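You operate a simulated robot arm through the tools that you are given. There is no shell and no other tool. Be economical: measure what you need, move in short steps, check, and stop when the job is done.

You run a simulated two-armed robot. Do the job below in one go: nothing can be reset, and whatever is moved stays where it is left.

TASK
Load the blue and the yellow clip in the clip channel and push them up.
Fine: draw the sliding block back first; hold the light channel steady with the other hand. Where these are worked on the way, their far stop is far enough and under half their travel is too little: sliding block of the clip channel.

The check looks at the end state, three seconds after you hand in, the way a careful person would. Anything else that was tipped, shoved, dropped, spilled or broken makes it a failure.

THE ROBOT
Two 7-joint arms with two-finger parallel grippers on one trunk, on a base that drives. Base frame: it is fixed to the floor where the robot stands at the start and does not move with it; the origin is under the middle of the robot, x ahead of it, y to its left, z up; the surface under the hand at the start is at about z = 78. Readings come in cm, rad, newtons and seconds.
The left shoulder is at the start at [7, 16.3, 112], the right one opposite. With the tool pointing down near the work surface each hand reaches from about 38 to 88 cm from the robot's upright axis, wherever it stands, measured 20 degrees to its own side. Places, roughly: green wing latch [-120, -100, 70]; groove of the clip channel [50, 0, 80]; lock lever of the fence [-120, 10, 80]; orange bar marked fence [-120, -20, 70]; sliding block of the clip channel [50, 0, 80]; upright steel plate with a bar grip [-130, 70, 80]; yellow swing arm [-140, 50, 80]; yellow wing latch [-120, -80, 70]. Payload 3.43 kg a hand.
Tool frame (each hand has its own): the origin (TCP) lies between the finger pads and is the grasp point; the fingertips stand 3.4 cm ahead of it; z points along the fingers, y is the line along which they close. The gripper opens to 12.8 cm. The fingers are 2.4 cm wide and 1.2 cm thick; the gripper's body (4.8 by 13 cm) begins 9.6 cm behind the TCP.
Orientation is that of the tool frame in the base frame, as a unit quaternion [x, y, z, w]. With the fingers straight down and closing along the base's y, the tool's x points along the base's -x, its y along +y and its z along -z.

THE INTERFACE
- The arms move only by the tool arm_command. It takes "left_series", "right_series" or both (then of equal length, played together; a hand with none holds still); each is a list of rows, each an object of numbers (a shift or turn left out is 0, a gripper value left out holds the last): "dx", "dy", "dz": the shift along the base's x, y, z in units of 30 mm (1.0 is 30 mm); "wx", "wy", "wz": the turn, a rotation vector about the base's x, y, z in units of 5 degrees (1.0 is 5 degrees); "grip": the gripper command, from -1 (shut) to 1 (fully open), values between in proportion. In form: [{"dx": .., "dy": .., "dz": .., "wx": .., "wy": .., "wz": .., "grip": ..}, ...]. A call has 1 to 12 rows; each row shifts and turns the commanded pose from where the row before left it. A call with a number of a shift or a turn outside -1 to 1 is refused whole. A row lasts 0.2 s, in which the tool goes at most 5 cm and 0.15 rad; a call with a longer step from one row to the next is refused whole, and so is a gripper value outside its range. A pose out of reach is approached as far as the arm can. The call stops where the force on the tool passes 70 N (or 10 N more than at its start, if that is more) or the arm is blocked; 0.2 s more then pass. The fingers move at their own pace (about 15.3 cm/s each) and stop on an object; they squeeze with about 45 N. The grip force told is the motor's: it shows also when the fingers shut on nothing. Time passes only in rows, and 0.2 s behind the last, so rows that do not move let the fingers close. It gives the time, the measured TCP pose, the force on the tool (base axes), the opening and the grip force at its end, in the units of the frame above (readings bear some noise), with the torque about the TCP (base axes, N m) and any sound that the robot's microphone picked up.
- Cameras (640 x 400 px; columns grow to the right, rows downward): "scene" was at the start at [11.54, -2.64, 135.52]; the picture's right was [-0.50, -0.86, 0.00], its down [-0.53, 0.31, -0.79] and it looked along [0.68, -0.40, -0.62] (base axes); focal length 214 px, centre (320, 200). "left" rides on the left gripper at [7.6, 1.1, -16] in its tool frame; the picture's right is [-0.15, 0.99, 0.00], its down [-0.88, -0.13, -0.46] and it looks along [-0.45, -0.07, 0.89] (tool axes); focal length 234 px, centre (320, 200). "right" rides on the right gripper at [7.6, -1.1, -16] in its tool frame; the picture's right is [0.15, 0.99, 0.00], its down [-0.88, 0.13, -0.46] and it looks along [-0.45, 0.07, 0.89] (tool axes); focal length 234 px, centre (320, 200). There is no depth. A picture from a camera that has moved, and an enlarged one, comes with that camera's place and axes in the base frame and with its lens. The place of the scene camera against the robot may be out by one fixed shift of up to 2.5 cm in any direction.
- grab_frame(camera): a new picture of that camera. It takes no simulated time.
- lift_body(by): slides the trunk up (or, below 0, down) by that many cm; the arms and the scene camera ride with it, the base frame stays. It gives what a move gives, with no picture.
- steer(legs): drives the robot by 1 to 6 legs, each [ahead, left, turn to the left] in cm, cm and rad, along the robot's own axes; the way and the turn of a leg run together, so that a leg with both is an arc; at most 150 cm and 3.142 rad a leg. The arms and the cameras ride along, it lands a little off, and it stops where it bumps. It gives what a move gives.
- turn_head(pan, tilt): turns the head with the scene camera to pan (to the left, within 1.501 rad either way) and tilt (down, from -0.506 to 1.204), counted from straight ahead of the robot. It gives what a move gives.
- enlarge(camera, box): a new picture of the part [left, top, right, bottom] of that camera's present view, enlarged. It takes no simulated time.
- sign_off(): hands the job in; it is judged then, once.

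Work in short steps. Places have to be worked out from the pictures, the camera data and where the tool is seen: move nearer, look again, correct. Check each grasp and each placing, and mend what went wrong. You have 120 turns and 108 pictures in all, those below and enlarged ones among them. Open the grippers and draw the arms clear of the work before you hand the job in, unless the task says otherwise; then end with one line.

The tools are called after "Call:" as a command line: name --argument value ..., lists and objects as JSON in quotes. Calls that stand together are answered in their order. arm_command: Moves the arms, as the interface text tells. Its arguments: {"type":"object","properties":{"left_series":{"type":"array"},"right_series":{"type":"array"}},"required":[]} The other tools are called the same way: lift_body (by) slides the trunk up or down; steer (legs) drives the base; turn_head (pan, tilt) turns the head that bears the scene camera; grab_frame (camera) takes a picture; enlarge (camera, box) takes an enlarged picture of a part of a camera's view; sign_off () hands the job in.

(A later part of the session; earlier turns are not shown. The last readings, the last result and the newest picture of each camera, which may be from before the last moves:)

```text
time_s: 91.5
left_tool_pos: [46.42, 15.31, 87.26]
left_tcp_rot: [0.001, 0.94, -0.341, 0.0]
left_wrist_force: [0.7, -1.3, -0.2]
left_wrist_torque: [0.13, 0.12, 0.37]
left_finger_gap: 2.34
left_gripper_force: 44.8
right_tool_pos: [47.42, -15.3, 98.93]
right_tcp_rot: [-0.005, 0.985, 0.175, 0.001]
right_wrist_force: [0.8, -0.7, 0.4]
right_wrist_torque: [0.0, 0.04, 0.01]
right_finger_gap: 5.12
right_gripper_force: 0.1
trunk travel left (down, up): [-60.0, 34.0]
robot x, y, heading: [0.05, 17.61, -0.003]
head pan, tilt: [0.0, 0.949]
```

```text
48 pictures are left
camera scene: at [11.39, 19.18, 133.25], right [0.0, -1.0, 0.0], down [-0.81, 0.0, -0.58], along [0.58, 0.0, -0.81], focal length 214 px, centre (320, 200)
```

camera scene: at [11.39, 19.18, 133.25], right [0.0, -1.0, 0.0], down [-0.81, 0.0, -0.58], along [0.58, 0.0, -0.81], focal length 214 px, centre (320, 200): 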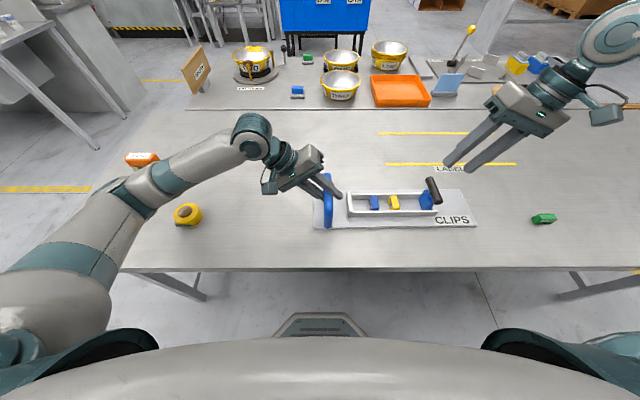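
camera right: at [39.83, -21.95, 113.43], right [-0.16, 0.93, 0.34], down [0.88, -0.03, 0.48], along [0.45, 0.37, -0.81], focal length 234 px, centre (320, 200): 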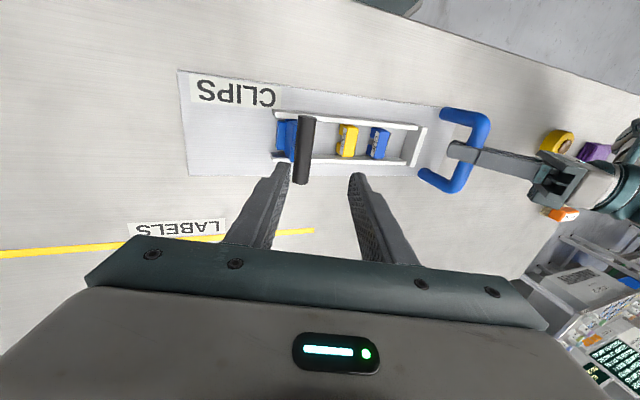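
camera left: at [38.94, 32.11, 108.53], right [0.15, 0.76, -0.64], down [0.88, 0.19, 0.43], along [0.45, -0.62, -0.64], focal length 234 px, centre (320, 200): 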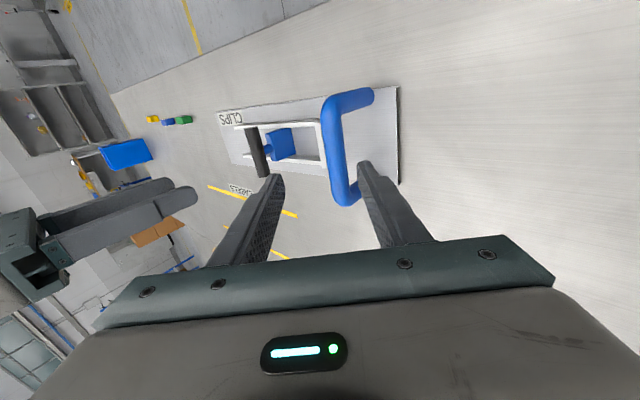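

T-bar at [47.5, -13.1, 87.3]. Approach along the tilted axis and close.

Call:
arm_command --right_series '[{"dy": -0.67, "dx": 0.06}, {"dy": 0.35, "dz": -0.967}, {"dy": 0.35, "dz": -0.967}, {"dy": 0.35, "dz": -0.967}, {"dy": 0.35, "dz": -0.967}, {}]'

Call:
grab_frame --camera "right"

```text
time_s: 92.9
left_tool_pos: [46.31, 15.12, 87.21]
left_tcp_rot: [0.001, 0.939, -0.343, -0.002]
left_wrist_force: [0.3, 1.3, -0.8]
left_wrist_torque: [0.03, 0.18, 0.18]
left_finger_gap: 2.33
left_gripper_force: 45.1
right_tool_pos: [47.69, -13.35, 87.51]
right_tcp_rot: [-0.006, 0.985, 0.175, 0.002]
right_wrist_force: [0.2, -0.7, -0.2]
right_wrist_torque: [-0.01, -0.01, 0.02]
right_finger_gap: 5.14
right_gripper_force: 0.1
trunk travel left (down, up): [-60.0, 34.0]
robot x, y, heading: [0.04, 17.13, -0.004]
head pan, tilt: [0.0, 0.949]
```

```text
47 pictures are left
camera right: at [40.18, -19.96, 101.86], right [-0.16, 0.93, 0.34], down [0.88, -0.03, 0.48], along [0.45, 0.37, -0.81], focal length 234 px, centre (320, 200)
```

right: 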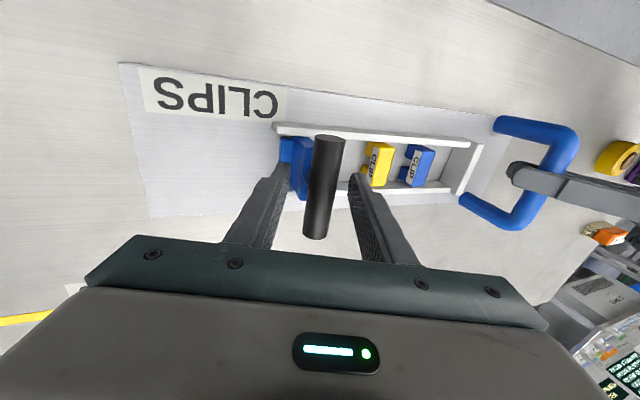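

Bar is between the fingers. Close, then push toward the wall in steps.

Call:
arm_command --right_series '[{"grip": -0.5}, {"grip": -1}, {"grip": -1}, {"grip": -1}, {"dy": 0.3, "dx": -0.01}, {"dy": 0.3, "dx": -0.01}, {"dy": 0.3, "dx": -0.01}, {"dy": 0.3, "dx": -0.01}]'

Call:
enlarge --camera "scene" --box '[300, 130, 500, 250]'

```text
time_s: 94.7
left_tool_pos: [46.27, 15.14, 87.24]
left_tcp_rot: [0.002, 0.94, -0.342, 0.0]
left_wrist_force: [-6.7, 7.0, 5.3]
left_wrist_torque: [-0.12, 0.42, -0.88]
left_finger_gap: 2.36
left_gripper_force: 44.9
right_tool_pos: [47.27, -9.65, 87.64]
right_tcp_rot: [-0.005, 0.985, 0.174, 0.001]
right_wrist_force: [6.1, -7.4, -5.2]
right_wrist_torque: [-1.77, -0.47, -0.56]
right_finger_gap: 2.87
right_gripper_force: 45.1
trunk travel left (down, up): [-60.0, 34.0]
robot x, y, heading: [0.02, 17.53, -0.008]
head pan, tilt: [0.0, 0.949]
```

```text
3.20 times, centred on (400, 190) of scene
camera zoom: at [11.4, 19.21, 133.25], right [0.0, -1.0, 0.0], down [-0.81, 0.0, -0.58], along [0.58, 0.0, -0.81], focal length 686 px, centre (64, 232)
```

zoom: 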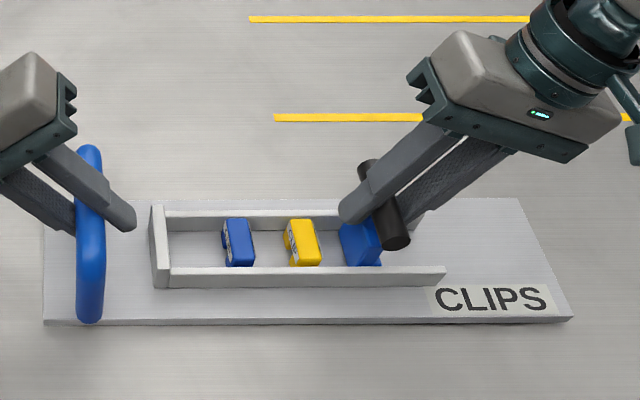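

Sliding well. Continue 7 cm.

Call:
arm_command --right_series '[{"dy": 0.3, "dx": 0.02}, {"dy": 0.3, "dx": 0.01}, {"dy": 0.3, "dx": -0.01}, {"dy": 0.3, "dx": -0.01}, {"dy": 0.3, "dx": -0.01}, {"dy": 0.3, "dx": -0.01}, {"dy": 0.3, "dx": -0.01}]'

Call:
enlarge --camera "scene" --box '[300, 130, 500, 250]'

Call:
grab_frame --camera "right"

```text
time_s: 96.3
left_tool_pos: [46.4, 15.2, 87.11]
left_tcp_rot: [0.001, 0.94, -0.342, -0.002]
left_wrist_force: [-10.2, 7.2, 8.6]
left_wrist_torque: [-0.09, 0.4, -1.11]
left_finger_gap: 2.34
left_gripper_force: 45.1
right_tool_pos: [47.26, -3.31, 87.61]
right_tcp_rot: [-0.005, 0.985, 0.174, 0.002]
right_wrist_force: [9.9, -8.0, -9.3]
right_wrist_torque: [-1.76, -0.5, -0.67]
right_finger_gap: 2.88
right_gripper_force: 44.9
trunk travel left (down, up): [-60.0, 34.0]
robot x, y, heading: [0.04, 17.24, -0.011]
head pan, tilt: [0.0, 0.949]
```

```text
3.20 times, centred on (400, 190) of scene
camera zoom: at [11.4, 19.2, 133.25], right [0.0, -1.0, 0.0], down [-0.81, 0.0, -0.58], along [0.58, 0.0, -0.81], focal length 686 px, centre (64, 232)
```

zoom: 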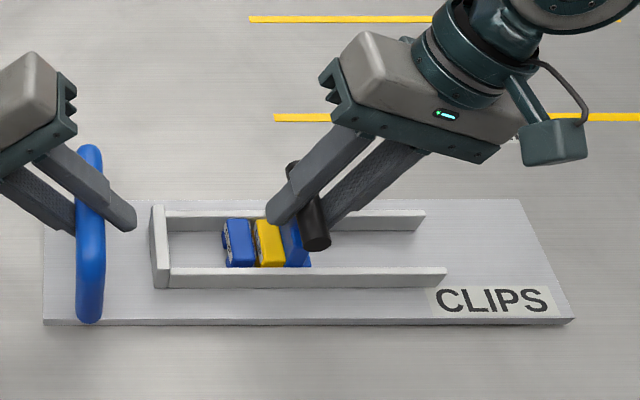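

```text
44 pictures are left
camera right: at [39.83, -9.96, 102.06], right [-0.16, 0.93, 0.34], down [0.88, -0.03, 0.48], along [0.45, 0.37, -0.81], focal length 234 px, centre (320, 200)
```

right: 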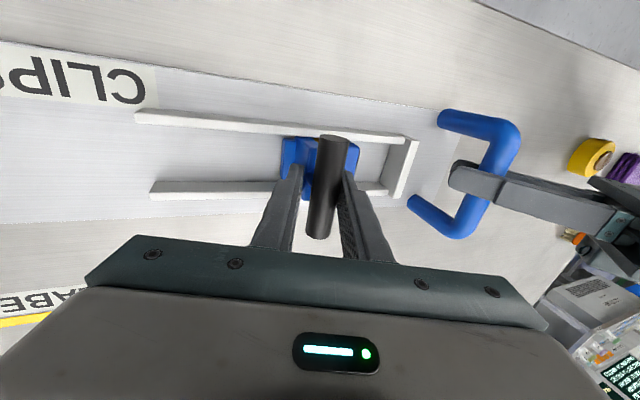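

Both clips are stacked and moving with the block. About 4.5 cm to the wall; continue gently.

Call:
arm_command --right_series '[{"dy": 0.3, "dx": 0.05}, {"dy": 0.3, "dx": 0.02}, {"dy": 0.3, "dx": -0.01}, {"dy": 0.2, "dx": -0.01}]'

Call:
enlarge --camera "scene" --box '[300, 130, 500, 250]'

```text
time_s: 97.3
left_tool_pos: [46.43, 15.74, 86.87]
left_tcp_rot: [-0.003, 0.943, -0.334, -0.001]
left_wrist_force: [-0.8, 11.6, 2.2]
left_wrist_torque: [-0.2, 0.1, -0.36]
left_finger_gap: 2.36
left_gripper_force: 44.9
right_tool_pos: [47.18, -0.72, 87.36]
right_tcp_rot: [-0.002, 0.986, 0.165, 0.0]
right_wrist_force: [1.8, -11.9, 7.5]
right_wrist_torque: [-1.92, 0.24, -0.16]
right_finger_gap: 2.78
right_gripper_force: 44.8
trunk travel left (down, up): [-60.0, 34.0]
robot x, y, heading: [-0.06, 17.51, -0.006]
head pan, tilt: [0.0, 0.949]
stopped in row 4 (right hand): the force on the tool passed its limit at 85 N (the readings are from after the stop); the commanded pose is now the measured one
```

```text
3.20 times, centred on (400, 190) of scene
camera zoom: at [11.28, 19.24, 133.29], right [0.0, -1.0, 0.0], down [-0.81, 0.0, -0.58], along [0.58, 0.0, -0.81], focal length 686 px, centre (64, 232)
```

zoom: 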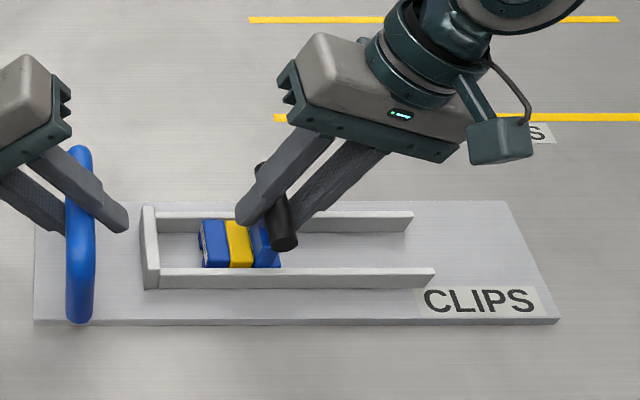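

The push stopped at the block's original position (85 N), with a gap still left to the wall, and the channel shifted slightly. Look closely before going on.

Call:
grab_frame --camera "left"

Call:
enlarge --camera "right" --box '[240, 100, 440, 240]'

Call:
enlarge --camera "scene" --box '[335, 180, 425, 230]'

```text
42 pictures are left
camera left: at [39.1, 26.64, 98.65], right [0.14, 0.77, -0.62], down [0.88, 0.19, 0.43], along [0.45, -0.61, -0.65], focal length 234 px, centre (320, 200)
```

left: 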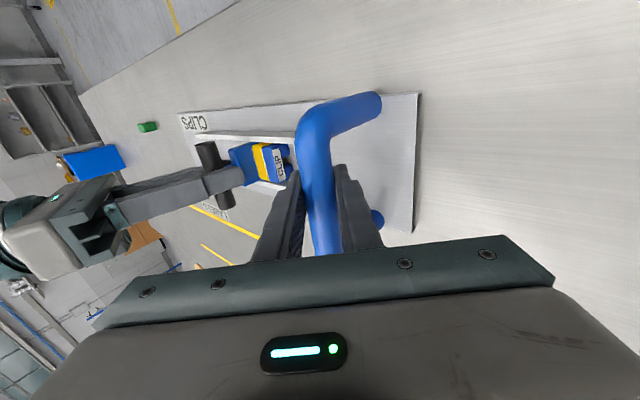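

```text
2.86 times, centred on (340, 170) of right
camera zoom: at [39.93, -7.03, 102.02], right [-0.15, 0.94, 0.32], down [0.88, -0.02, 0.47], along [0.45, 0.35, -0.82], focal length 669 px, centre (263, 286)
```

zoom: 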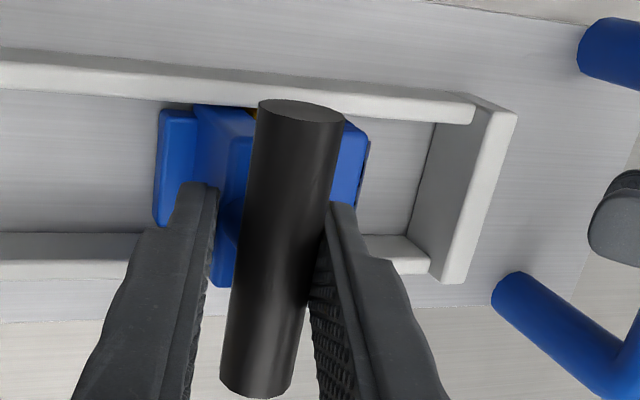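

```text
7.11 times, centred on (380, 205) of scene
camera zoom: at [11.28, 19.24, 133.29], right [0.0, -1.0, 0.0], down [-0.81, 0.0, -0.58], along [0.58, 0.0, -0.81], focal length 1525 px, centre (-107, 164)
```

zoom: 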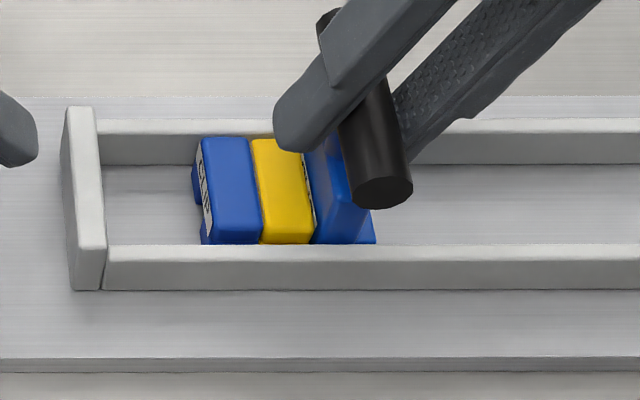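

I want to know whether this is a travel stop or a jam. Draw the block back 3 cm and push again gently, comparing where it stops.

Call:
arm_command --right_series '[{"dy": -0.3}, {"dy": -0.3}, {"dy": -0.3}, {"dy": 0.2}, {"dy": 0.2}, {"dy": 0.2}, {"dy": 0.15}]'

Call:
arm_command --right_series '[{"dy": 0.08}, {"dy": 0.06}]'

Call:
enlarge --camera "scene" --box '[335, 180, 425, 230]'

```text
time_s: 98.9
left_tool_pos: [46.42, 15.56, 86.83]
left_tcp_rot: [-0.003, 0.943, -0.334, -0.001]
left_wrist_force: [-3.7, 4.9, 2.6]
left_wrist_torque: [-0.06, 0.31, -0.68]
left_finger_gap: 2.35
left_gripper_force: 45.6
right_tool_pos: [47.34, -1.02, 87.4]
right_tcp_rot: [-0.003, 0.986, 0.166, -0.001]
right_wrist_force: [2.2, -7.1, 1.9]
right_wrist_torque: [-1.64, -1.03, -0.33]
right_finger_gap: 2.8
right_gripper_force: 45.0
trunk travel left (down, up): [-60.0, 34.0]
robot x, y, heading: [-0.07, 17.35, -0.005]
head pan, tilt: [0.0, 0.949]
```

```text
time_s: 99.5
left_tool_pos: [46.46, 15.75, 86.72]
left_tcp_rot: [-0.002, 0.943, -0.334, 0.0]
left_wrist_force: [-6.2, 13.7, 7.1]
left_wrist_torque: [-0.07, -0.13, -0.43]
left_finger_gap: 2.35
left_gripper_force: 45.1
right_tool_pos: [47.26, -0.84, 87.34]
right_tcp_rot: [-0.003, 0.986, 0.166, -0.001]
right_wrist_force: [6.4, -19.0, 0.5]
right_wrist_torque: [-1.79, 0.25, -0.24]
right_finger_gap: 2.75
right_gripper_force: 44.9
trunk travel left (down, up): [-60.0, 34.0]
robot x, y, heading: [-0.34, 17.49, -0.002]
head pan, tilt: [0.0, 0.949]
```

```text
7.11 times, centred on (380, 205) of scene
camera zoom: at [11.28, 19.15, 133.27], right [0.0, -1.0, 0.0], down [-0.81, 0.0, -0.58], along [0.58, 0.0, -0.81], focal length 1525 px, centre (-107, 164)
```

zoom: 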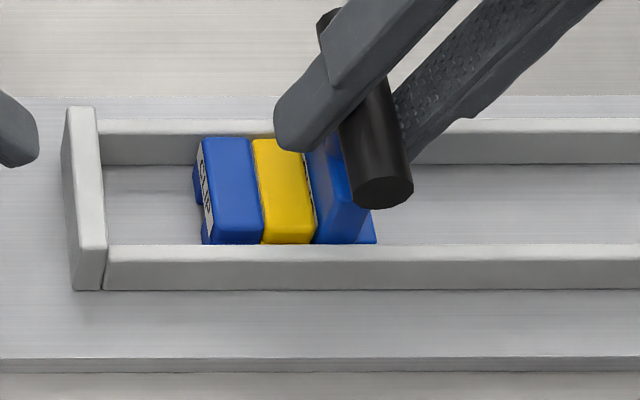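

The same stop: it's the block's home stop, and the home gap (~7–8 cm) is just under two clip lengths (8.8 cm). So the clips must lie lengthwise in line so the block can press them to the wall. Draw the block back again.

Call:
arm_command --right_series '[{"dy": -0.35, "dx": 0.02}, {"dy": -0.35, "dx": 0.01}, {"dy": -0.35, "dx": 0.01}, {"dy": -0.35, "dx": 0.01}, {"dy": -0.35, "dx": 0.01}, {"dy": -0.35, "dx": 0.01}, {"dy": -0.35, "dx": 0.01}, {"dy": -0.35, "dx": 0.01}, {"dy": -0.35, "dx": 0.01}, {"dy": -0.35, "dx": 0.01}, {"dy": -0.25, "dx": 0.01}]'

Call:
enlarge --camera "scene" --box '[300, 130, 500, 250]'

```text
time_s: 101.9
left_tool_pos: [46.56, 15.76, 86.79]
left_tcp_rot: [-0.003, 0.942, -0.334, -0.001]
left_wrist_force: [8.6, -7.9, -3.1]
left_wrist_torque: [0.11, -0.52, 1.19]
left_finger_gap: 2.35
left_gripper_force: 44.4
right_tool_pos: [47.78, -11.82, 87.44]
right_tcp_rot: [-0.004, 0.986, 0.166, -0.001]
right_wrist_force: [-12.8, 7.3, 7.6]
right_wrist_torque: [-1.19, 0.69, 0.6]
right_finger_gap: 2.78
right_gripper_force: 44.9
trunk travel left (down, up): [-60.0, 34.0]
robot x, y, heading: [0.05, 17.32, -0.004]
head pan, tilt: [0.0, 0.949]
```

```text
3.20 times, centred on (400, 190) of scene
camera zoom: at [11.24, 19.22, 133.27], right [0.0, -1.0, 0.0], down [-0.81, 0.0, -0.58], along [0.58, 0.0, -0.81], focal length 686 px, centre (64, 232)
```

zoom: 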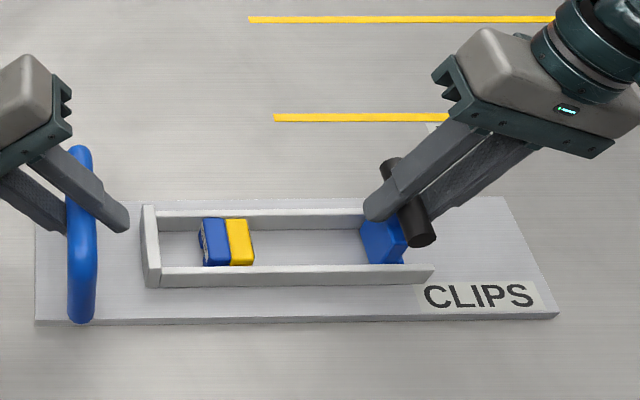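

Another 1.2 cm to the far stop, then release the T-bar and rise along the tilt.

Call:
arm_command --right_series '[{"dy": -0.15}, {"dy": -0.15}, {"dy": -0.1}, {"dy": 0.05}, {"grip": -0.2}, {"grip": -0.2}, {"dy": -0.35, "dz": 0.967}, {"dy": -0.35, "dz": 0.967}, {"dy": -0.35, "dz": 0.967}, {"dy": -0.35, "dz": 0.967}, {}]'

Call:
enlarge --camera "scene" --box '[300, 130, 500, 250]'

```text
time_s: 104.3
left_tool_pos: [46.33, 15.74, 86.88]
left_tcp_rot: [-0.002, 0.942, -0.335, -0.001]
left_wrist_force: [-3.1, 1.9, 7.1]
left_wrist_torque: [-0.11, 1.13, -0.34]
left_finger_gap: 2.35
left_gripper_force: 45.0
right_tool_pos: [47.59, -17.16, 99.04]
right_tcp_rot: [-0.003, 0.986, 0.166, -0.001]
right_wrist_force: [0.4, 0.8, -0.1]
right_wrist_torque: [0.02, 0.01, -0.03]
right_finger_gap: 5.11
right_gripper_force: 0.1
trunk travel left (down, up): [-60.0, 34.0]
robot x, y, heading: [-0.24, 17.51, -0.005]
head pan, tilt: [0.0, 0.949]
```

```text
3.20 times, centred on (400, 190) of scene
camera zoom: at [11.25, 19.2, 133.27], right [0.0, -1.0, 0.0], down [-0.81, 0.0, -0.58], along [0.58, 0.0, -0.81], focal length 686 px, centre (64, 232)
```

zoom: 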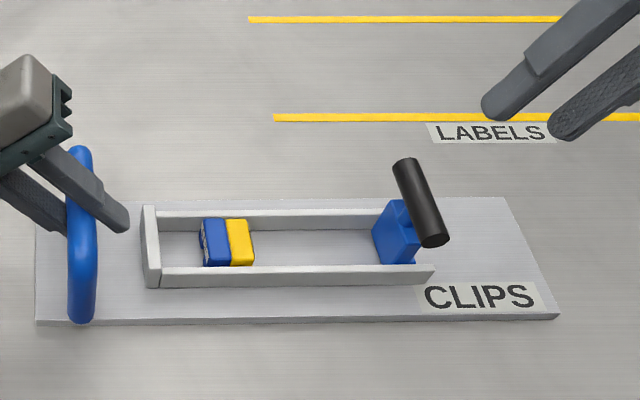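

Block fully back. Release the left hand, straighten the right, and drive 7 cm left so the right hand reaches the clips.

Call:
arm_command --left_series '[{"grip": 0}, {"grip": 0}, {"dy": 0.5, "dz": 0.6}, {"dy": 0.5, "dz": 0.6}, {"dy": 0.5, "dz": 0.6}, {"dy": 0.5, "dz": 0.6}, {"dz": 1}, {"dz": 1}, {"dz": 1}, {}]' --right_series '[{"wx": -1, "dz": 0.2}, {"wx": -1, "dz": 0.2}, {"wx": -1, "dz": 0.2}, {"wx": -0.8, "wz": 0.2}, {"dy": 0.8}, {"dy": 0.8}, {"dy": 0.8}, {"dy": 0.8}, {"dy": 0.8}, {}]'

Call:
steer --legs '[[0, 7, 0.004]]'

Call:
grab_frame --camera "right"

Call:
enlarge --camera "right" --box '[200, 70, 440, 220]'

```text
time_s: 106.5
left_tool_pos: [46.32, 21.72, 103.0]
left_tcp_rot: [-0.002, 0.942, -0.334, 0.0]
left_wrist_force: [0.5, -0.9, -0.2]
left_wrist_torque: [0.0, -0.01, 0.01]
left_finger_gap: 6.41
left_gripper_force: 0.2
right_tool_pos: [47.85, -5.24, 100.94]
right_tcp_rot: [-0.012, 1.0, 0.002, -0.001]
right_wrist_force: [0.0, 0.1, -0.5]
right_wrist_torque: [0.03, 0.01, 0.03]
right_finger_gap: 5.11
right_gripper_force: 0.1
trunk travel left (down, up): [-60.0, 34.0]
robot x, y, heading: [-0.4, 17.67, -0.007]
head pan, tilt: [0.0, 0.949]
```

```text
time_s: 107.5
left_tool_pos: [46.33, 28.67, 102.94]
left_tcp_rot: [-0.004, 0.942, -0.335, -0.001]
left_wrist_force: [0.0, 0.5, 0.1]
left_wrist_torque: [-0.04, 0.01, 0.02]
left_finger_gap: 6.38
left_gripper_force: 0.0
right_tool_pos: [47.83, 1.82, 100.99]
right_tcp_rot: [-0.013, 1.0, 0.001, -0.001]
right_wrist_force: [-0.7, -0.5, -0.4]
right_wrist_torque: [-0.05, -0.01, 0.02]
right_finger_gap: 5.15
right_gripper_force: 0.0
trunk travel left (down, up): [-60.0, 34.0]
robot x, y, heading: [-0.02, 24.62, 0.0]
head pan, tilt: [0.0, 0.949]
```

```text
36 pictures are left
camera right: at [40.49, 0.49, 116.83], right [-0.17, 0.98, 0.0], down [0.88, 0.15, 0.45], along [0.45, 0.08, -0.89], focal length 234 px, centre (320, 200)
```

right: 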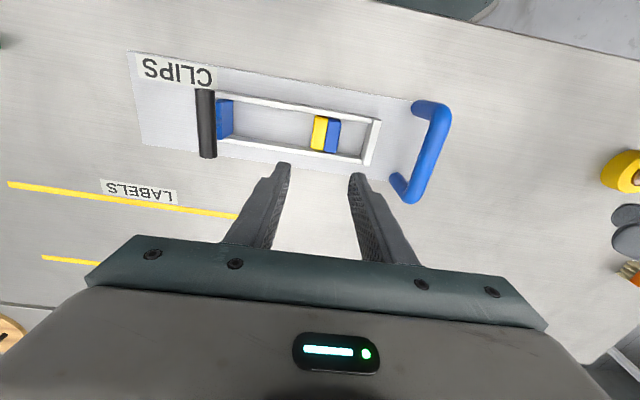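

```text
2.67 times, centred on (320, 145) of right
camera zoom: at [40.49, 0.49, 116.83], right [-0.17, 0.98, 0.0], down [0.88, 0.15, 0.45], along [0.45, 0.08, -0.89], focal length 624 px, centre (320, 347)
```

zoom: 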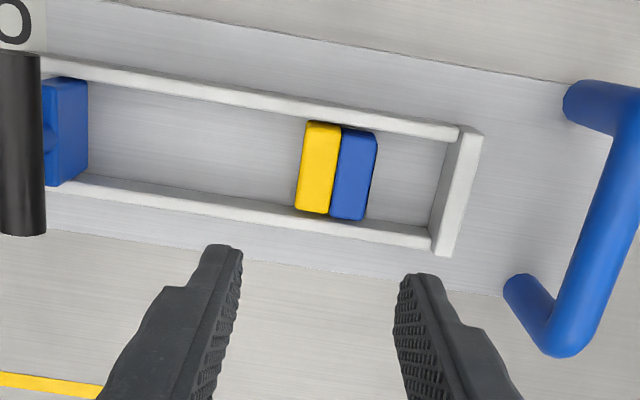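

Clips span y≈0.7–4.8. I'll take both together with one grip (centre y≈2.75), to set them on the table and regrip each by its ends.

Call:
arm_command --right_series '[{"dx": -0.15, "dy": 0.31, "dz": -0.9}, {"dz": -1}, {"dz": -1}, {"dz": -1}, {"dz": -0.8}, {"dz": -0.6}, {}]'

Call:
enlarge --camera "right" --box '[200, 90, 440, 240]'

```text
time_s: 109.1
left_tool_pos: [46.2, 28.74, 102.96]
left_tcp_rot: [-0.004, 0.942, -0.335, 0.0]
left_wrist_force: [0.4, 0.3, -0.8]
left_wrist_torque: [0.0, 0.0, 0.01]
left_finger_gap: 6.41
left_gripper_force: 0.0
right_tool_pos: [47.42, 2.77, 84.94]
right_tcp_rot: [-0.013, 1.0, 0.001, -0.001]
right_wrist_force: [0.5, -0.5, -0.1]
right_wrist_torque: [-0.01, -0.01, 0.01]
right_finger_gap: 5.13
right_gripper_force: 0.0
trunk travel left (down, up): [-60.0, 34.0]
robot x, y, heading: [-0.38, 24.27, -0.001]
head pan, tilt: [0.0, 0.949]
```

```text
2.67 times, centred on (320, 165) of right
camera zoom: at [40.02, 1.39, 100.84], right [-0.17, 0.99, 0.0], down [0.88, 0.15, 0.45], along [0.45, 0.08, -0.89], focal length 624 px, centre (320, 293)
```

zoom: 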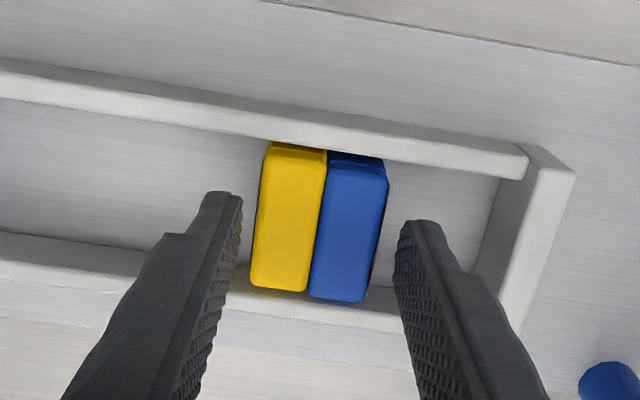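

Both between the fingers. Lower 1.5 cm, close, lift.

Call:
arm_command --right_series '[{"dz": -0.3}, {"dz": -0.2}, {"grip": -0.35}, {"grip": -1}, {"grip": -1}, {"grip": -1}, {"dz": 0.4}, {"dz": 0.8}, {"dz": 1}, {"dz": 1}]'

Call:
enlarge --camera "right" --box '[200, 90, 440, 240]'

```text
time_s: 111.3
left_tool_pos: [46.25, 28.75, 102.94]
left_tcp_rot: [-0.004, 0.942, -0.334, -0.001]
left_wrist_force: [-0.1, -0.8, 0.7]
left_wrist_torque: [-0.02, -0.01, 0.01]
left_finger_gap: 6.39
left_gripper_force: 0.1
right_tool_pos: [47.44, 2.81, 93.29]
right_tcp_rot: [-0.013, 1.0, 0.001, -0.001]
right_wrist_force: [-0.6, -0.7, -0.1]
right_wrist_torque: [0.03, 0.01, -0.01]
right_finger_gap: 3.75
right_gripper_force: 45.2
trunk travel left (down, up): [-60.0, 34.0]
robot x, y, heading: [0.06, 24.32, -0.0]
head pan, tilt: [0.0, 0.949]
```

```text
2.67 times, centred on (320, 165) of right
camera zoom: at [40.09, 1.42, 109.18], right [-0.17, 0.99, 0.0], down [0.88, 0.15, 0.45], along [0.45, 0.08, -0.89], focal length 624 px, centre (320, 293)
```

zoom: 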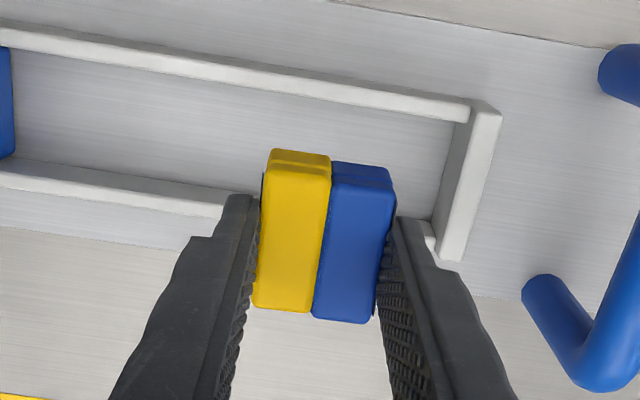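

Both held. Raise, carry to the free table spot [47, -36] with the hand turned -90°.

Call:
arm_command --right_series '[{"dz": 1}, {"dz": 1}, {"dy": -1, "wz": -1}, {"dy": -1, "wz": -1}, {"dy": -1, "wz": -1}, {"dy": -1, "wz": -1}, {"dy": -1, "wz": -1}, {"dy": -1, "wz": -1}, {"dy": -1, "wz": -1}, {"dy": -1, "wz": -1}, {"dy": -1, "wz": -1}, {"dy": -1, "wz": -1}]'

Call:
arm_command --right_series '[{"dy": -1, "wz": -1}, {"dy": -1, "wz": -1}, {"dy": -0.94, "wz": -1}, {"wz": -1}, {"wz": -1}, {"wz": -1}, {"wz": -1, "dz": -0.5}, {"wz": -1, "dz": -1}, {"dz": -1}, {"wz": -0.3, "dz": -1}, {}]'

Call:
grab_frame --camera "right"

```text
time_s: 113.9
left_tool_pos: [46.34, 28.63, 102.94]
left_tcp_rot: [-0.003, 0.942, -0.335, -0.001]
left_wrist_force: [-1.3, -1.1, 0.9]
left_wrist_torque: [0.02, -0.01, -0.04]
left_finger_gap: 6.38
left_gripper_force: 0.0
right_tool_pos: [47.39, -27.34, 99.16]
right_tcp_rot: [0.411, 0.912, 0.002, -0.001]
right_wrist_force: [-0.8, -0.4, 0.3]
right_wrist_torque: [0.02, -0.01, -0.01]
right_finger_gap: 3.76
right_gripper_force: 45.1
trunk travel left (down, up): [-60.0, 34.0]
robot x, y, heading: [0.16, 24.13, 0.001]
head pan, tilt: [0.0, 0.949]
```

```text
time_s: 116.3
left_tool_pos: [46.32, 28.76, 103.06]
left_tcp_rot: [-0.004, 0.942, -0.334, -0.001]
left_wrist_force: [-0.1, -0.4, 0.1]
left_wrist_torque: [-0.05, 0.0, -0.02]
left_finger_gap: 6.38
left_gripper_force: 0.0
right_tool_pos: [47.36, -36.08, 88.68]
right_tcp_rot: [0.707, 0.707, 0.001, 0.0]
right_wrist_force: [-0.1, -0.4, -0.8]
right_wrist_torque: [0.02, 0.01, -0.01]
right_finger_gap: 3.76
right_gripper_force: 44.7
trunk travel left (down, up): [-60.0, 34.0]
robot x, y, heading: [-0.16, 24.27, 0.001]
head pan, tilt: [0.0, 0.949]
```

```text
32 pictures are left
camera right: at [46.31, -28.52, 104.54], right [0.99, 0.15, 0.0], down [0.13, -0.88, 0.45], along [0.07, -0.45, -0.89], focal length 234 px, centre (320, 200)
```

right: 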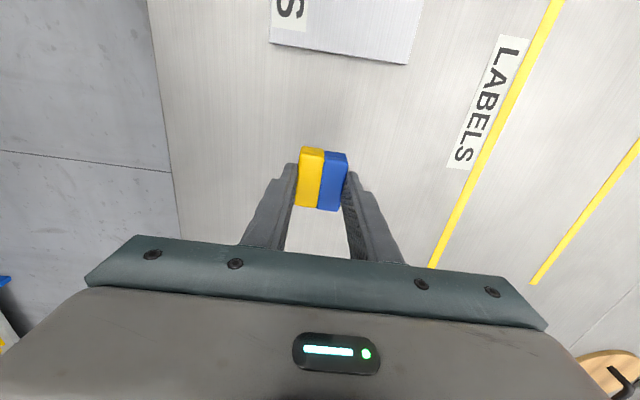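

Clear table below. Lower until contact.

Call:
arm_command --right_series '[{"dz": -0.7}, {"dz": -0.7}, {"dz": -0.4}, {"dz": -0.15}, {"dz": -0.06}, {"dz": -0.06}, {"dz": -0.06}]'

```text
time_s: 117.9
left_tool_pos: [46.3, 28.74, 102.92]
left_tcp_rot: [-0.004, 0.942, -0.335, -0.001]
left_wrist_force: [-1.0, 0.2, -1.6]
left_wrist_torque: [0.0, 0.03, -0.01]
left_finger_gap: 6.41
left_gripper_force: 0.0
right_tool_pos: [47.44, -36.12, 82.3]
right_tcp_rot: [0.707, 0.707, 0.002, 0.0]
right_wrist_force: [0.9, -1.0, -0.5]
right_wrist_torque: [0.0, -0.03, -0.02]
right_finger_gap: 3.78
right_gripper_force: 44.7
trunk travel left (down, up): [-60.0, 34.0]
robot x, y, heading: [-0.04, 24.19, 0.002]
head pan, tilt: [0.0, 0.949]
```

No contact yet; a bit lower.

Call:
arm_command --right_series '[{"dz": -0.04}, {"dz": -0.04}, {"dz": -0.04}, {"dz": -0.03}]'

```text
time_s: 118.9
left_tool_pos: [46.21, 28.86, 103.08]
left_tcp_rot: [-0.004, 0.942, -0.336, 0.0]
left_wrist_force: [0.4, -1.0, 0.4]
left_wrist_torque: [0.01, 0.0, 0.01]
left_finger_gap: 6.43
left_gripper_force: 0.1
right_tool_pos: [47.36, -35.98, 82.22]
right_tcp_rot: [0.707, 0.707, 0.002, 0.003]
right_wrist_force: [-1.8, -8.6, 30.1]
right_wrist_torque: [0.11, 0.13, -0.05]
right_finger_gap: 3.77
right_gripper_force: 45.6
trunk travel left (down, up): [-60.0, 34.0]
robot x, y, heading: [0.14, 24.17, -0.003]
head pan, tilt: [0.0, 0.949]
```

On the table. Release, rise, turn back +90°.

Call:
arm_command --right_series '[{"dz": 0.05}, {"grip": -0.2}, {"grip": -0.2}, {"dz": 0.5}, {"dz": 1}, {"dz": 1}, {"dz": 1, "wz": 1}, {"dz": 1, "wz": 1}, {"wz": 1}, {"wz": 1}, {"wz": 1}, {"wz": 1}]'

Call:
arm_command --right_series '[{"wz": 1}, {"wz": 1}, {"wz": 1}, {"wz": 1}, {"wz": 1}, {"wz": 1}, {"wz": 1}, {"wz": 1}, {"wz": 1, "grip": 0.1}, {"wz": 1}, {"wz": 1}, {"wz": 1}]'

Call:
enlarge --camera "right" --box '[200, 70, 440, 220]'

```text
time_s: 121.5
left_tool_pos: [46.36, 28.67, 102.95]
left_tcp_rot: [-0.004, 0.942, -0.335, 0.0]
left_wrist_force: [-0.1, 0.0, -0.6]
left_wrist_torque: [-0.01, 0.0, 0.03]
left_finger_gap: 6.42
left_gripper_force: 0.0
right_tool_pos: [47.33, -36.14, 95.38]
right_tcp_rot: [0.499, 0.867, 0.001, -0.001]
right_wrist_force: [-0.2, -0.3, -0.3]
right_wrist_torque: [-0.01, 0.0, 0.07]
right_finger_gap: 5.12
right_gripper_force: 0.0
trunk travel left (down, up): [-60.0, 34.0]
robot x, y, heading: [0.05, 23.97, -0.002]
head pan, tilt: [0.0, 0.949]
```

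```text
time_s: 124.1
left_tool_pos: [46.31, 28.72, 102.94]
left_tcp_rot: [-0.004, 0.943, -0.334, 0.0]
left_wrist_force: [-0.8, -0.6, 0.2]
left_wrist_torque: [0.0, -0.03, -0.02]
left_finger_gap: 6.43
left_gripper_force: 0.1
right_tool_pos: [47.35, -36.1, 95.32]
right_tcp_rot: [0.0, 1.0, 0.001, -0.001]
right_wrist_force: [0.2, 0.6, 0.3]
right_wrist_torque: [0.0, 0.0, -0.05]
right_finger_gap: 7.04
right_gripper_force: 0.1
trunk travel left (down, up): [-60.0, 34.0]
robot x, y, heading: [-0.1, 24.43, 0.001]
head pan, tilt: [0.0, 0.949]
```

```text
2.67 times, centred on (320, 145) of right
camera zoom: at [39.96, -37.34, 111.32], right [-0.15, 0.99, 0.0], down [0.88, 0.13, 0.45], along [0.45, 0.07, -0.89], focal length 624 px, centre (320, 347)
```

zoom: 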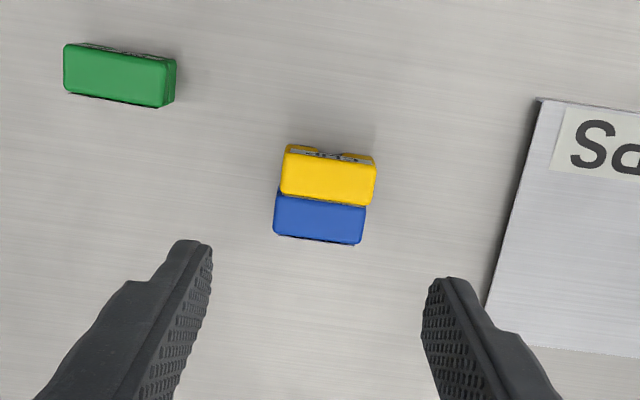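

Regrip blue alone by its ends: centre [48.5, -36.0], with the hand offset to x≈48.95 to miss yellow.

Call:
arm_command --right_series '[{"dx": 0.53, "dy": 0.03, "dz": -0.6, "wz": 0.3}, {"dz": -1}, {"dz": -1}, {"dz": -0.6}, {}]'

Call:
enlarge --camera "right" --box '[200, 90, 440, 240]'

```text
time_s: 125.3
left_tool_pos: [46.3, 28.67, 102.89]
left_tcp_rot: [-0.004, 0.942, -0.335, 0.0]
left_wrist_force: [-0.1, 0.3, 0.1]
left_wrist_torque: [0.01, 0.01, 0.0]
left_finger_gap: 6.38
left_gripper_force: 0.1
right_tool_pos: [49.13, -35.97, 85.92]
right_tcp_rot: [-0.013, 1.0, 0.001, -0.001]
right_wrist_force: [0.3, 0.1, -0.2]
right_wrist_torque: [0.01, 0.01, -0.03]
right_finger_gap: 7.04
right_gripper_force: 0.0
trunk travel left (down, up): [-60.0, 34.0]
robot x, y, heading: [-0.1, 24.4, -0.001]
head pan, tilt: [0.0, 0.949]
```

```text
2.67 times, centred on (320, 165) of right
camera zoom: at [41.66, -37.32, 101.8], right [-0.17, 0.99, 0.0], down [0.88, 0.15, 0.45], along [0.45, 0.08, -0.89], focal length 624 px, centre (320, 293)
```

zoom: 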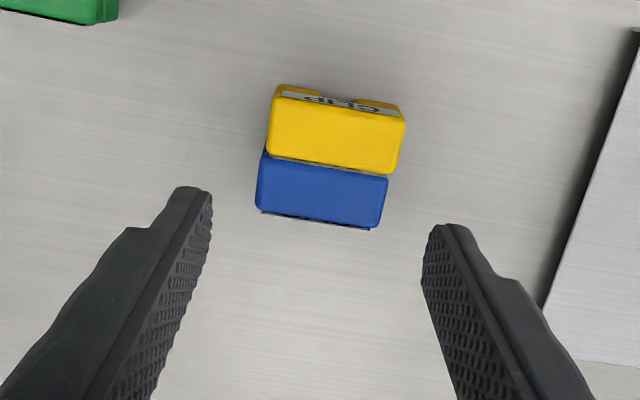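

Aligned. Descend, close and lift.

Call:
arm_command --right_series '[{"dz": -0.6}, {"dz": -0.6}, {"grip": -0.2}, {"grip": -1}, {"grip": -1}, {"grip": -1}, {"dz": 0.4}, {"dz": 1}, {"dz": 1}, {"dz": 1}, {"dz": 1}]'

Call:
enlarge --camera "right" --box '[200, 90, 440, 240]'

```text
time_s: 127.7
left_tool_pos: [46.33, 28.75, 103.08]
left_tcp_rot: [-0.004, 0.942, -0.334, 0.0]
left_wrist_force: [-0.3, -0.3, 0.6]
left_wrist_torque: [0.02, 0.01, 0.01]
left_finger_gap: 6.38
left_gripper_force: 0.0
right_tool_pos: [49.13, -35.84, 95.31]
right_tcp_rot: [-0.012, 1.0, 0.001, -0.001]
right_wrist_force: [-0.2, 0.1, -0.6]
right_wrist_torque: [-0.02, -0.02, 0.01]
right_finger_gap: 4.45
right_gripper_force: 44.7
trunk travel left (down, up): [-60.0, 34.0]
robot x, y, heading: [-0.04, 24.1, 0.001]
head pan, tilt: [0.0, 0.949]
```

```text
2.67 times, centred on (320, 165) of right
camera zoom: at [41.7, -37.24, 111.28], right [-0.17, 0.98, 0.0], down [0.88, 0.15, 0.45], along [0.45, 0.08, -0.89], focal length 624 px, centre (320, 293)
```

zoom: 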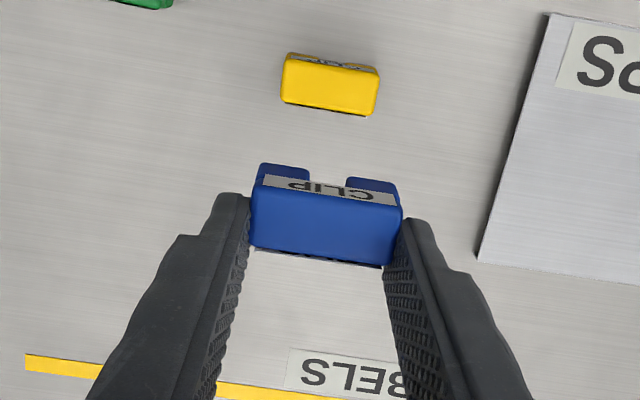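

Blue held by its ends (4.45 cm). Carry it over the groove at [47.95, 3.5].

Call:
arm_command --right_series '[{"dz": 1, "dy": 0.5}, {"dz": 1, "dy": 1}, {"dy": 1, "dx": -0.1}, {"dy": 1, "dx": -0.1}, {"dy": 1, "dx": -0.1}, {"dy": 1, "dx": -0.1}, {"dy": 1}, {"dy": 1}, {"dy": 1}, {"dy": 1}, {"dy": 1}, {"dy": 1}]'

Call:
arm_command --right_series '[{"dy": 0.8}, {"dy": 0.8}, {"dz": -1}, {"dz": -1}, {"dz": -1}, {"dz": -0.8}, {}]'

Call:
enlarge --camera "right" --box '[200, 90, 440, 240]'

```text
time_s: 130.3
left_tool_pos: [46.32, 28.83, 102.93]
left_tcp_rot: [-0.004, 0.942, -0.336, 0.001]
left_wrist_force: [-0.6, 1.0, 0.4]
left_wrist_torque: [-0.01, 0.01, -0.02]
left_finger_gap: 6.4
left_gripper_force: 0.1
right_tool_pos: [47.62, -1.19, 101.32]
right_tcp_rot: [-0.013, 1.0, -0.001, -0.002]
right_wrist_force: [0.5, 0.7, -0.4]
right_wrist_torque: [-0.05, 0.04, -0.01]
right_finger_gap: 4.45
right_gripper_force: 45.4
trunk travel left (down, up): [-60.0, 34.0]
robot x, y, heading: [0.3, 24.11, 0.0]
head pan, tilt: [0.0, 0.949]
```

```text
time_s: 131.9
left_tool_pos: [46.29, 28.8, 102.93]
left_tcp_rot: [-0.003, 0.942, -0.334, -0.001]
left_wrist_force: [-0.8, 0.0, 0.9]
left_wrist_torque: [0.0, -0.02, 0.0]
left_finger_gap: 6.4
left_gripper_force: 0.0
right_tool_pos: [47.69, 3.42, 90.06]
right_tcp_rot: [-0.014, 1.0, 0.001, -0.001]
right_wrist_force: [0.5, -0.1, -0.1]
right_wrist_torque: [0.01, -0.04, 0.0]
right_finger_gap: 4.42
right_gripper_force: 44.8
trunk travel left (down, up): [-60.0, 34.0]
robot x, y, heading: [0.2, 24.45, 0.006]
head pan, tilt: [0.0, 0.949]
```

```text
2.67 times, centred on (320, 165) of right
camera zoom: at [40.34, 2.0, 106.05], right [-0.17, 0.98, 0.0], down [0.88, 0.15, 0.45], along [0.45, 0.08, -0.89], focal length 624 px, centre (320, 293)
```

zoom: 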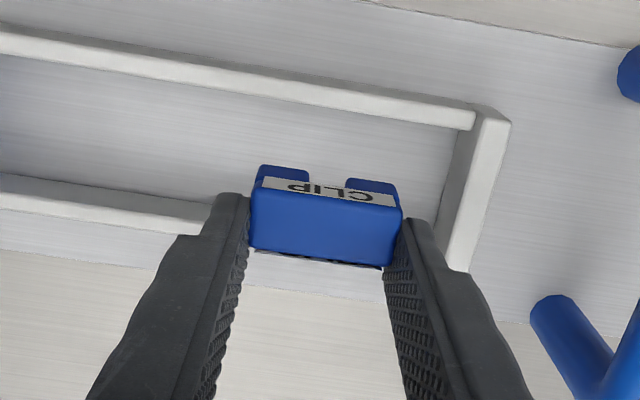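

Clip centre x≈47.3, clear of the wall. Lower to contact.

Call:
arm_command --right_series '[{"dz": -0.7, "dx": 0.03}, {"dz": -0.7}, {"dz": -0.5}, {"dz": -0.2}, {"dz": -0.06}, {"dz": -0.05}, {"dz": -0.04}]'

```text
time_s: 133.5
left_tool_pos: [46.32, 28.82, 103.04]
left_tcp_rot: [-0.003, 0.942, -0.335, 0.0]
left_wrist_force: [0.5, 0.7, -0.4]
left_wrist_torque: [0.01, -0.02, 0.01]
left_finger_gap: 6.39
left_gripper_force: 0.0
right_tool_pos: [47.79, 3.27, 83.42]
right_tcp_rot: [-0.013, 1.0, 0.001, 0.0]
right_wrist_force: [-0.4, -3.9, 22.3]
right_wrist_torque: [-0.22, 0.25, 0.01]
right_finger_gap: 4.42
right_gripper_force: 44.9
trunk travel left (down, up): [-60.0, 34.0]
robot x, y, heading: [-0.14, 24.74, 0.003]
head pan, tilt: [0.0, 0.949]
```

Contact. Open slightly and rise, then check.

Call:
arm_command --right_series '[{"dz": 0.04}, {"grip": -0.12}, {"grip": -0.12}, {"dz": 0.4}, {"dz": 1}, {"dz": 1}, {"dz": 1}, {"dz": 1}, {"dz": 1}, {"dz": 0.6}]'

Call:
enlarge --camera "right" --box '[180, 60, 440, 220]'

```text
time_s: 135.7
left_tool_pos: [46.34, 28.59, 102.98]
left_tcp_rot: [-0.003, 0.943, -0.334, 0.0]
left_wrist_force: [0.3, 0.9, 0.1]
left_wrist_torque: [-0.02, 0.01, 0.0]
left_finger_gap: 6.41
left_gripper_force: 0.0
right_tool_pos: [47.79, 3.36, 101.39]
right_tcp_rot: [-0.013, 1.0, 0.001, -0.001]
right_wrist_force: [-0.5, 0.3, -0.3]
right_wrist_torque: [-0.01, -0.01, 0.0]
right_finger_gap: 5.63
right_gripper_force: 0.1
trunk travel left (down, up): [-60.0, 34.0]
robot x, y, heading: [0.22, 24.5, 0.002]
head pan, tilt: [0.0, 0.949]
```

```text
2.46 times, centred on (310, 140) of right
camera zoom: at [40.42, 1.94, 117.34], right [-0.17, 0.98, 0.0], down [0.88, 0.15, 0.45], along [0.45, 0.08, -0.89], focal length 576 px, centre (345, 348)
```

zoom: 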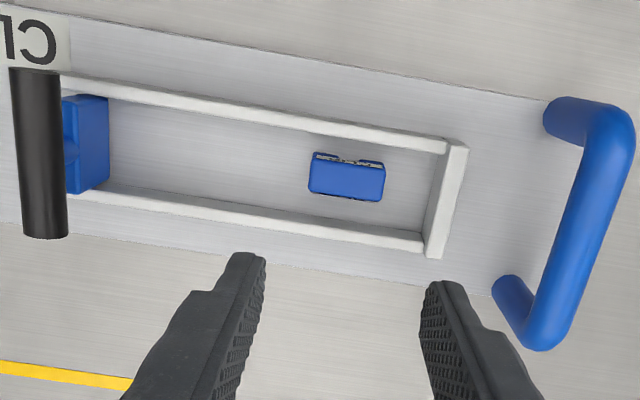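

Blue lies lengthwise, centred. Go back for yellow.

Call:
arm_command --right_series '[{"dy": -1}, {"dy": -1}, {"dy": -1}, {"dy": -1}, {"dy": -1}, {"dy": -1}, {"dy": -1}, {"dy": -1}, {"dy": -1}, {"dy": -1}, {"dy": -1}, {"dy": -1}]'

Call:
arm_command --right_series '[{"dy": -1, "dx": -0.4, "grip": 0.1}, {"dy": -0.13, "dz": -1}, {"dz": -1}, {"dz": -1}, {"dz": -1}, {}]'

Call:
enlarge --camera "right" --box '[200, 90, 440, 240]'

```text
time_s: 138.3
left_tool_pos: [46.32, 28.71, 102.92]
left_tcp_rot: [-0.004, 0.942, -0.335, 0.0]
left_wrist_force: [0.5, -0.1, -0.2]
left_wrist_torque: [0.01, -0.02, -0.01]
left_finger_gap: 6.41
left_gripper_force: 0.1
right_tool_pos: [47.89, -32.72, 101.53]
right_tcp_rot: [-0.014, 1.0, 0.001, -0.001]
right_wrist_force: [-0.6, 1.3, 0.7]
right_wrist_torque: [-0.02, 0.0, 0.0]
right_finger_gap: 5.64
right_gripper_force: 0.0
trunk travel left (down, up): [-60.0, 34.0]
robot x, y, heading: [-0.15, 24.25, 0.001]
head pan, tilt: [0.0, 0.949]
```

```text
time_s: 139.7
left_tool_pos: [46.36, 28.7, 102.99]
left_tcp_rot: [-0.003, 0.942, -0.334, 0.0]
left_wrist_force: [-0.1, -0.1, 0.4]
left_wrist_torque: [-0.03, 0.01, -0.01]
left_finger_gap: 6.4
left_gripper_force: 0.0
right_tool_pos: [46.83, -36.19, 89.51]
right_tcp_rot: [-0.013, 1.0, 0.0, 0.0]
right_wrist_force: [0.6, 0.0, 0.0]
right_wrist_torque: [0.0, -0.02, 0.02]
right_finger_gap: 7.02
right_gripper_force: 0.0
trunk travel left (down, up): [-60.0, 34.0]
robot x, y, heading: [0.1, 24.07, -0.0]
head pan, tilt: [0.0, 0.949]
```

```text
2.67 times, centred on (320, 165) of right
camera zoom: at [39.29, -37.54, 105.42], right [-0.17, 0.98, 0.0], down [0.88, 0.15, 0.45], along [0.45, 0.08, -0.89], focal length 624 px, centre (320, 293)
```

zoom: 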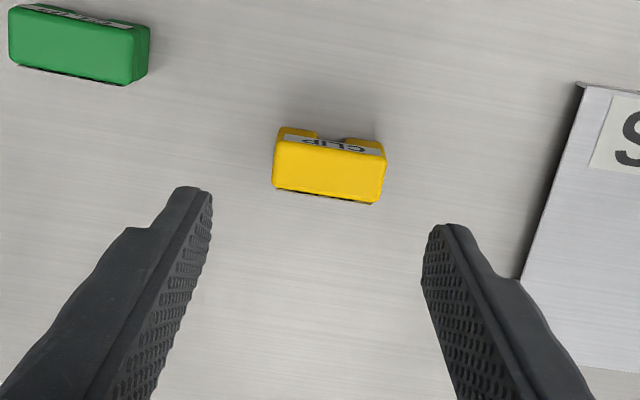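

Yellow centre [46.45, -35.9]. Centre on it, descend, grip, lift.

Call:
arm_command --right_series '[{"dx": -0.11, "dy": 0.1, "dz": -0.7}, {"dz": -0.8}, {"dz": -0.6}, {"dz": -0.3}, {"grip": -0.2}, {"grip": -1}, {"grip": -1}, {"grip": -1}, {"dz": 0.4}, {"dz": 1}, {"dz": 1}, {"dz": 1}]'

Call:
enlarge --camera "right" --box '[200, 90, 440, 240]'

```text
time_s: 142.3
left_tool_pos: [46.41, 28.74, 102.97]
left_tcp_rot: [-0.004, 0.942, -0.335, 0.0]
left_wrist_force: [0.0, 0.1, -0.3]
left_wrist_torque: [-0.01, 0.0, -0.05]
left_finger_gap: 6.41
left_gripper_force: 0.1
right_tool_pos: [46.21, -35.63, 92.26]
right_tcp_rot: [-0.013, 1.0, 0.001, -0.001]
right_wrist_force: [0.4, -0.4, 0.3]
right_wrist_torque: [0.0, 0.0, 0.01]
right_finger_gap: 4.42
right_gripper_force: 44.6
trunk travel left (down, up): [-60.0, 34.0]
robot x, y, heading: [0.04, 24.29, -0.001]
head pan, tilt: [0.0, 0.949]
```

```text
2.67 times, centred on (320, 165) of right
camera zoom: at [38.8, -37.05, 108.27], right [-0.17, 0.98, 0.0], down [0.88, 0.15, 0.45], along [0.45, 0.08, -0.89], focal length 624 px, centre (320, 293)
```

zoom: 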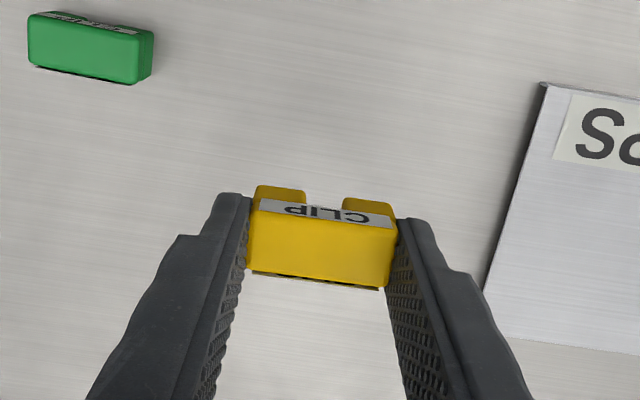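

Yellow held. Carry it over the groove behind blue at y≈-4.2.

Call:
arm_command --right_series '[{"dz": 1}, {"dz": 1, "dy": 0.5}, {"dz": 0.7, "dy": 1}, {"dy": 1, "dx": 0.1}, {"dy": 1, "dx": 0.1}, {"dy": 1, "dx": 0.1}, {"dy": 1}, {"dy": 1}, {"dy": 1}, {"dy": 1}, {"dy": 1}, {"dy": 1}]'

Call:
arm_command --right_series '[{"dz": -1}, {"dz": -1}, {"dz": -1}, {"dz": -0.7}, {}]'

Call:
enlarge --camera "right" --box '[200, 90, 440, 240]'

```text
time_s: 144.9
left_tool_pos: [46.35, 28.84, 103.01]
left_tcp_rot: [-0.004, 0.942, -0.335, 0.001]
left_wrist_force: [-0.4, 0.0, 1.1]
left_wrist_torque: [-0.05, -0.01, -0.02]
left_finger_gap: 6.41
left_gripper_force: 0.0
right_tool_pos: [47.25, -4.08, 100.35]
right_tcp_rot: [-0.012, 1.0, 0.001, -0.002]
right_wrist_force: [0.2, 0.1, -0.7]
right_wrist_torque: [-0.01, 0.03, 0.01]
right_finger_gap: 4.42
right_gripper_force: 45.3
trunk travel left (down, up): [-60.0, 34.0]
robot x, y, heading: [0.04, 24.4, -0.0]
head pan, tilt: [0.0, 0.949]
```

```text
time_s: 146.1
left_tool_pos: [46.43, 28.73, 102.9]
left_tcp_rot: [-0.003, 0.943, -0.334, 0.0]
left_wrist_force: [0.4, -0.1, 0.5]
left_wrist_torque: [-0.04, 0.01, 0.02]
left_finger_gap: 6.42
left_gripper_force: 0.0
right_tool_pos: [47.11, -4.35, 89.44]
right_tcp_rot: [-0.013, 1.0, 0.001, -0.001]
right_wrist_force: [-1.3, 0.0, -0.4]
right_wrist_torque: [0.01, -0.02, 0.01]
right_finger_gap: 4.4
right_gripper_force: 45.5
trunk travel left (down, up): [-60.0, 34.0]
robot x, y, heading: [0.11, 24.17, -0.005]
head pan, tilt: [0.0, 0.949]
```

```text
2.67 times, centred on (320, 165) of right
camera zoom: at [39.81, -5.62, 105.3], right [-0.17, 0.99, 0.0], down [0.88, 0.15, 0.45], along [0.45, 0.08, -0.89], focal length 624 px, centre (320, 293)
```

zoom: 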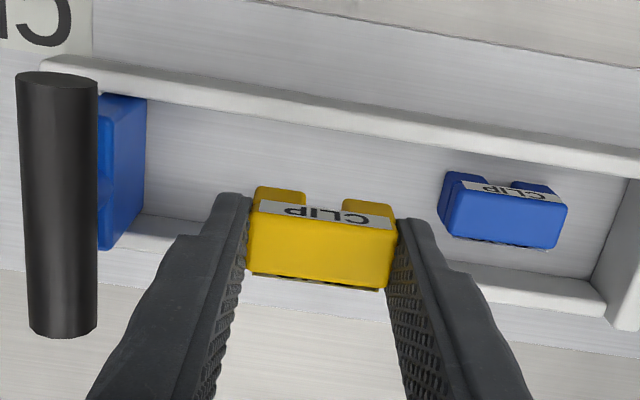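

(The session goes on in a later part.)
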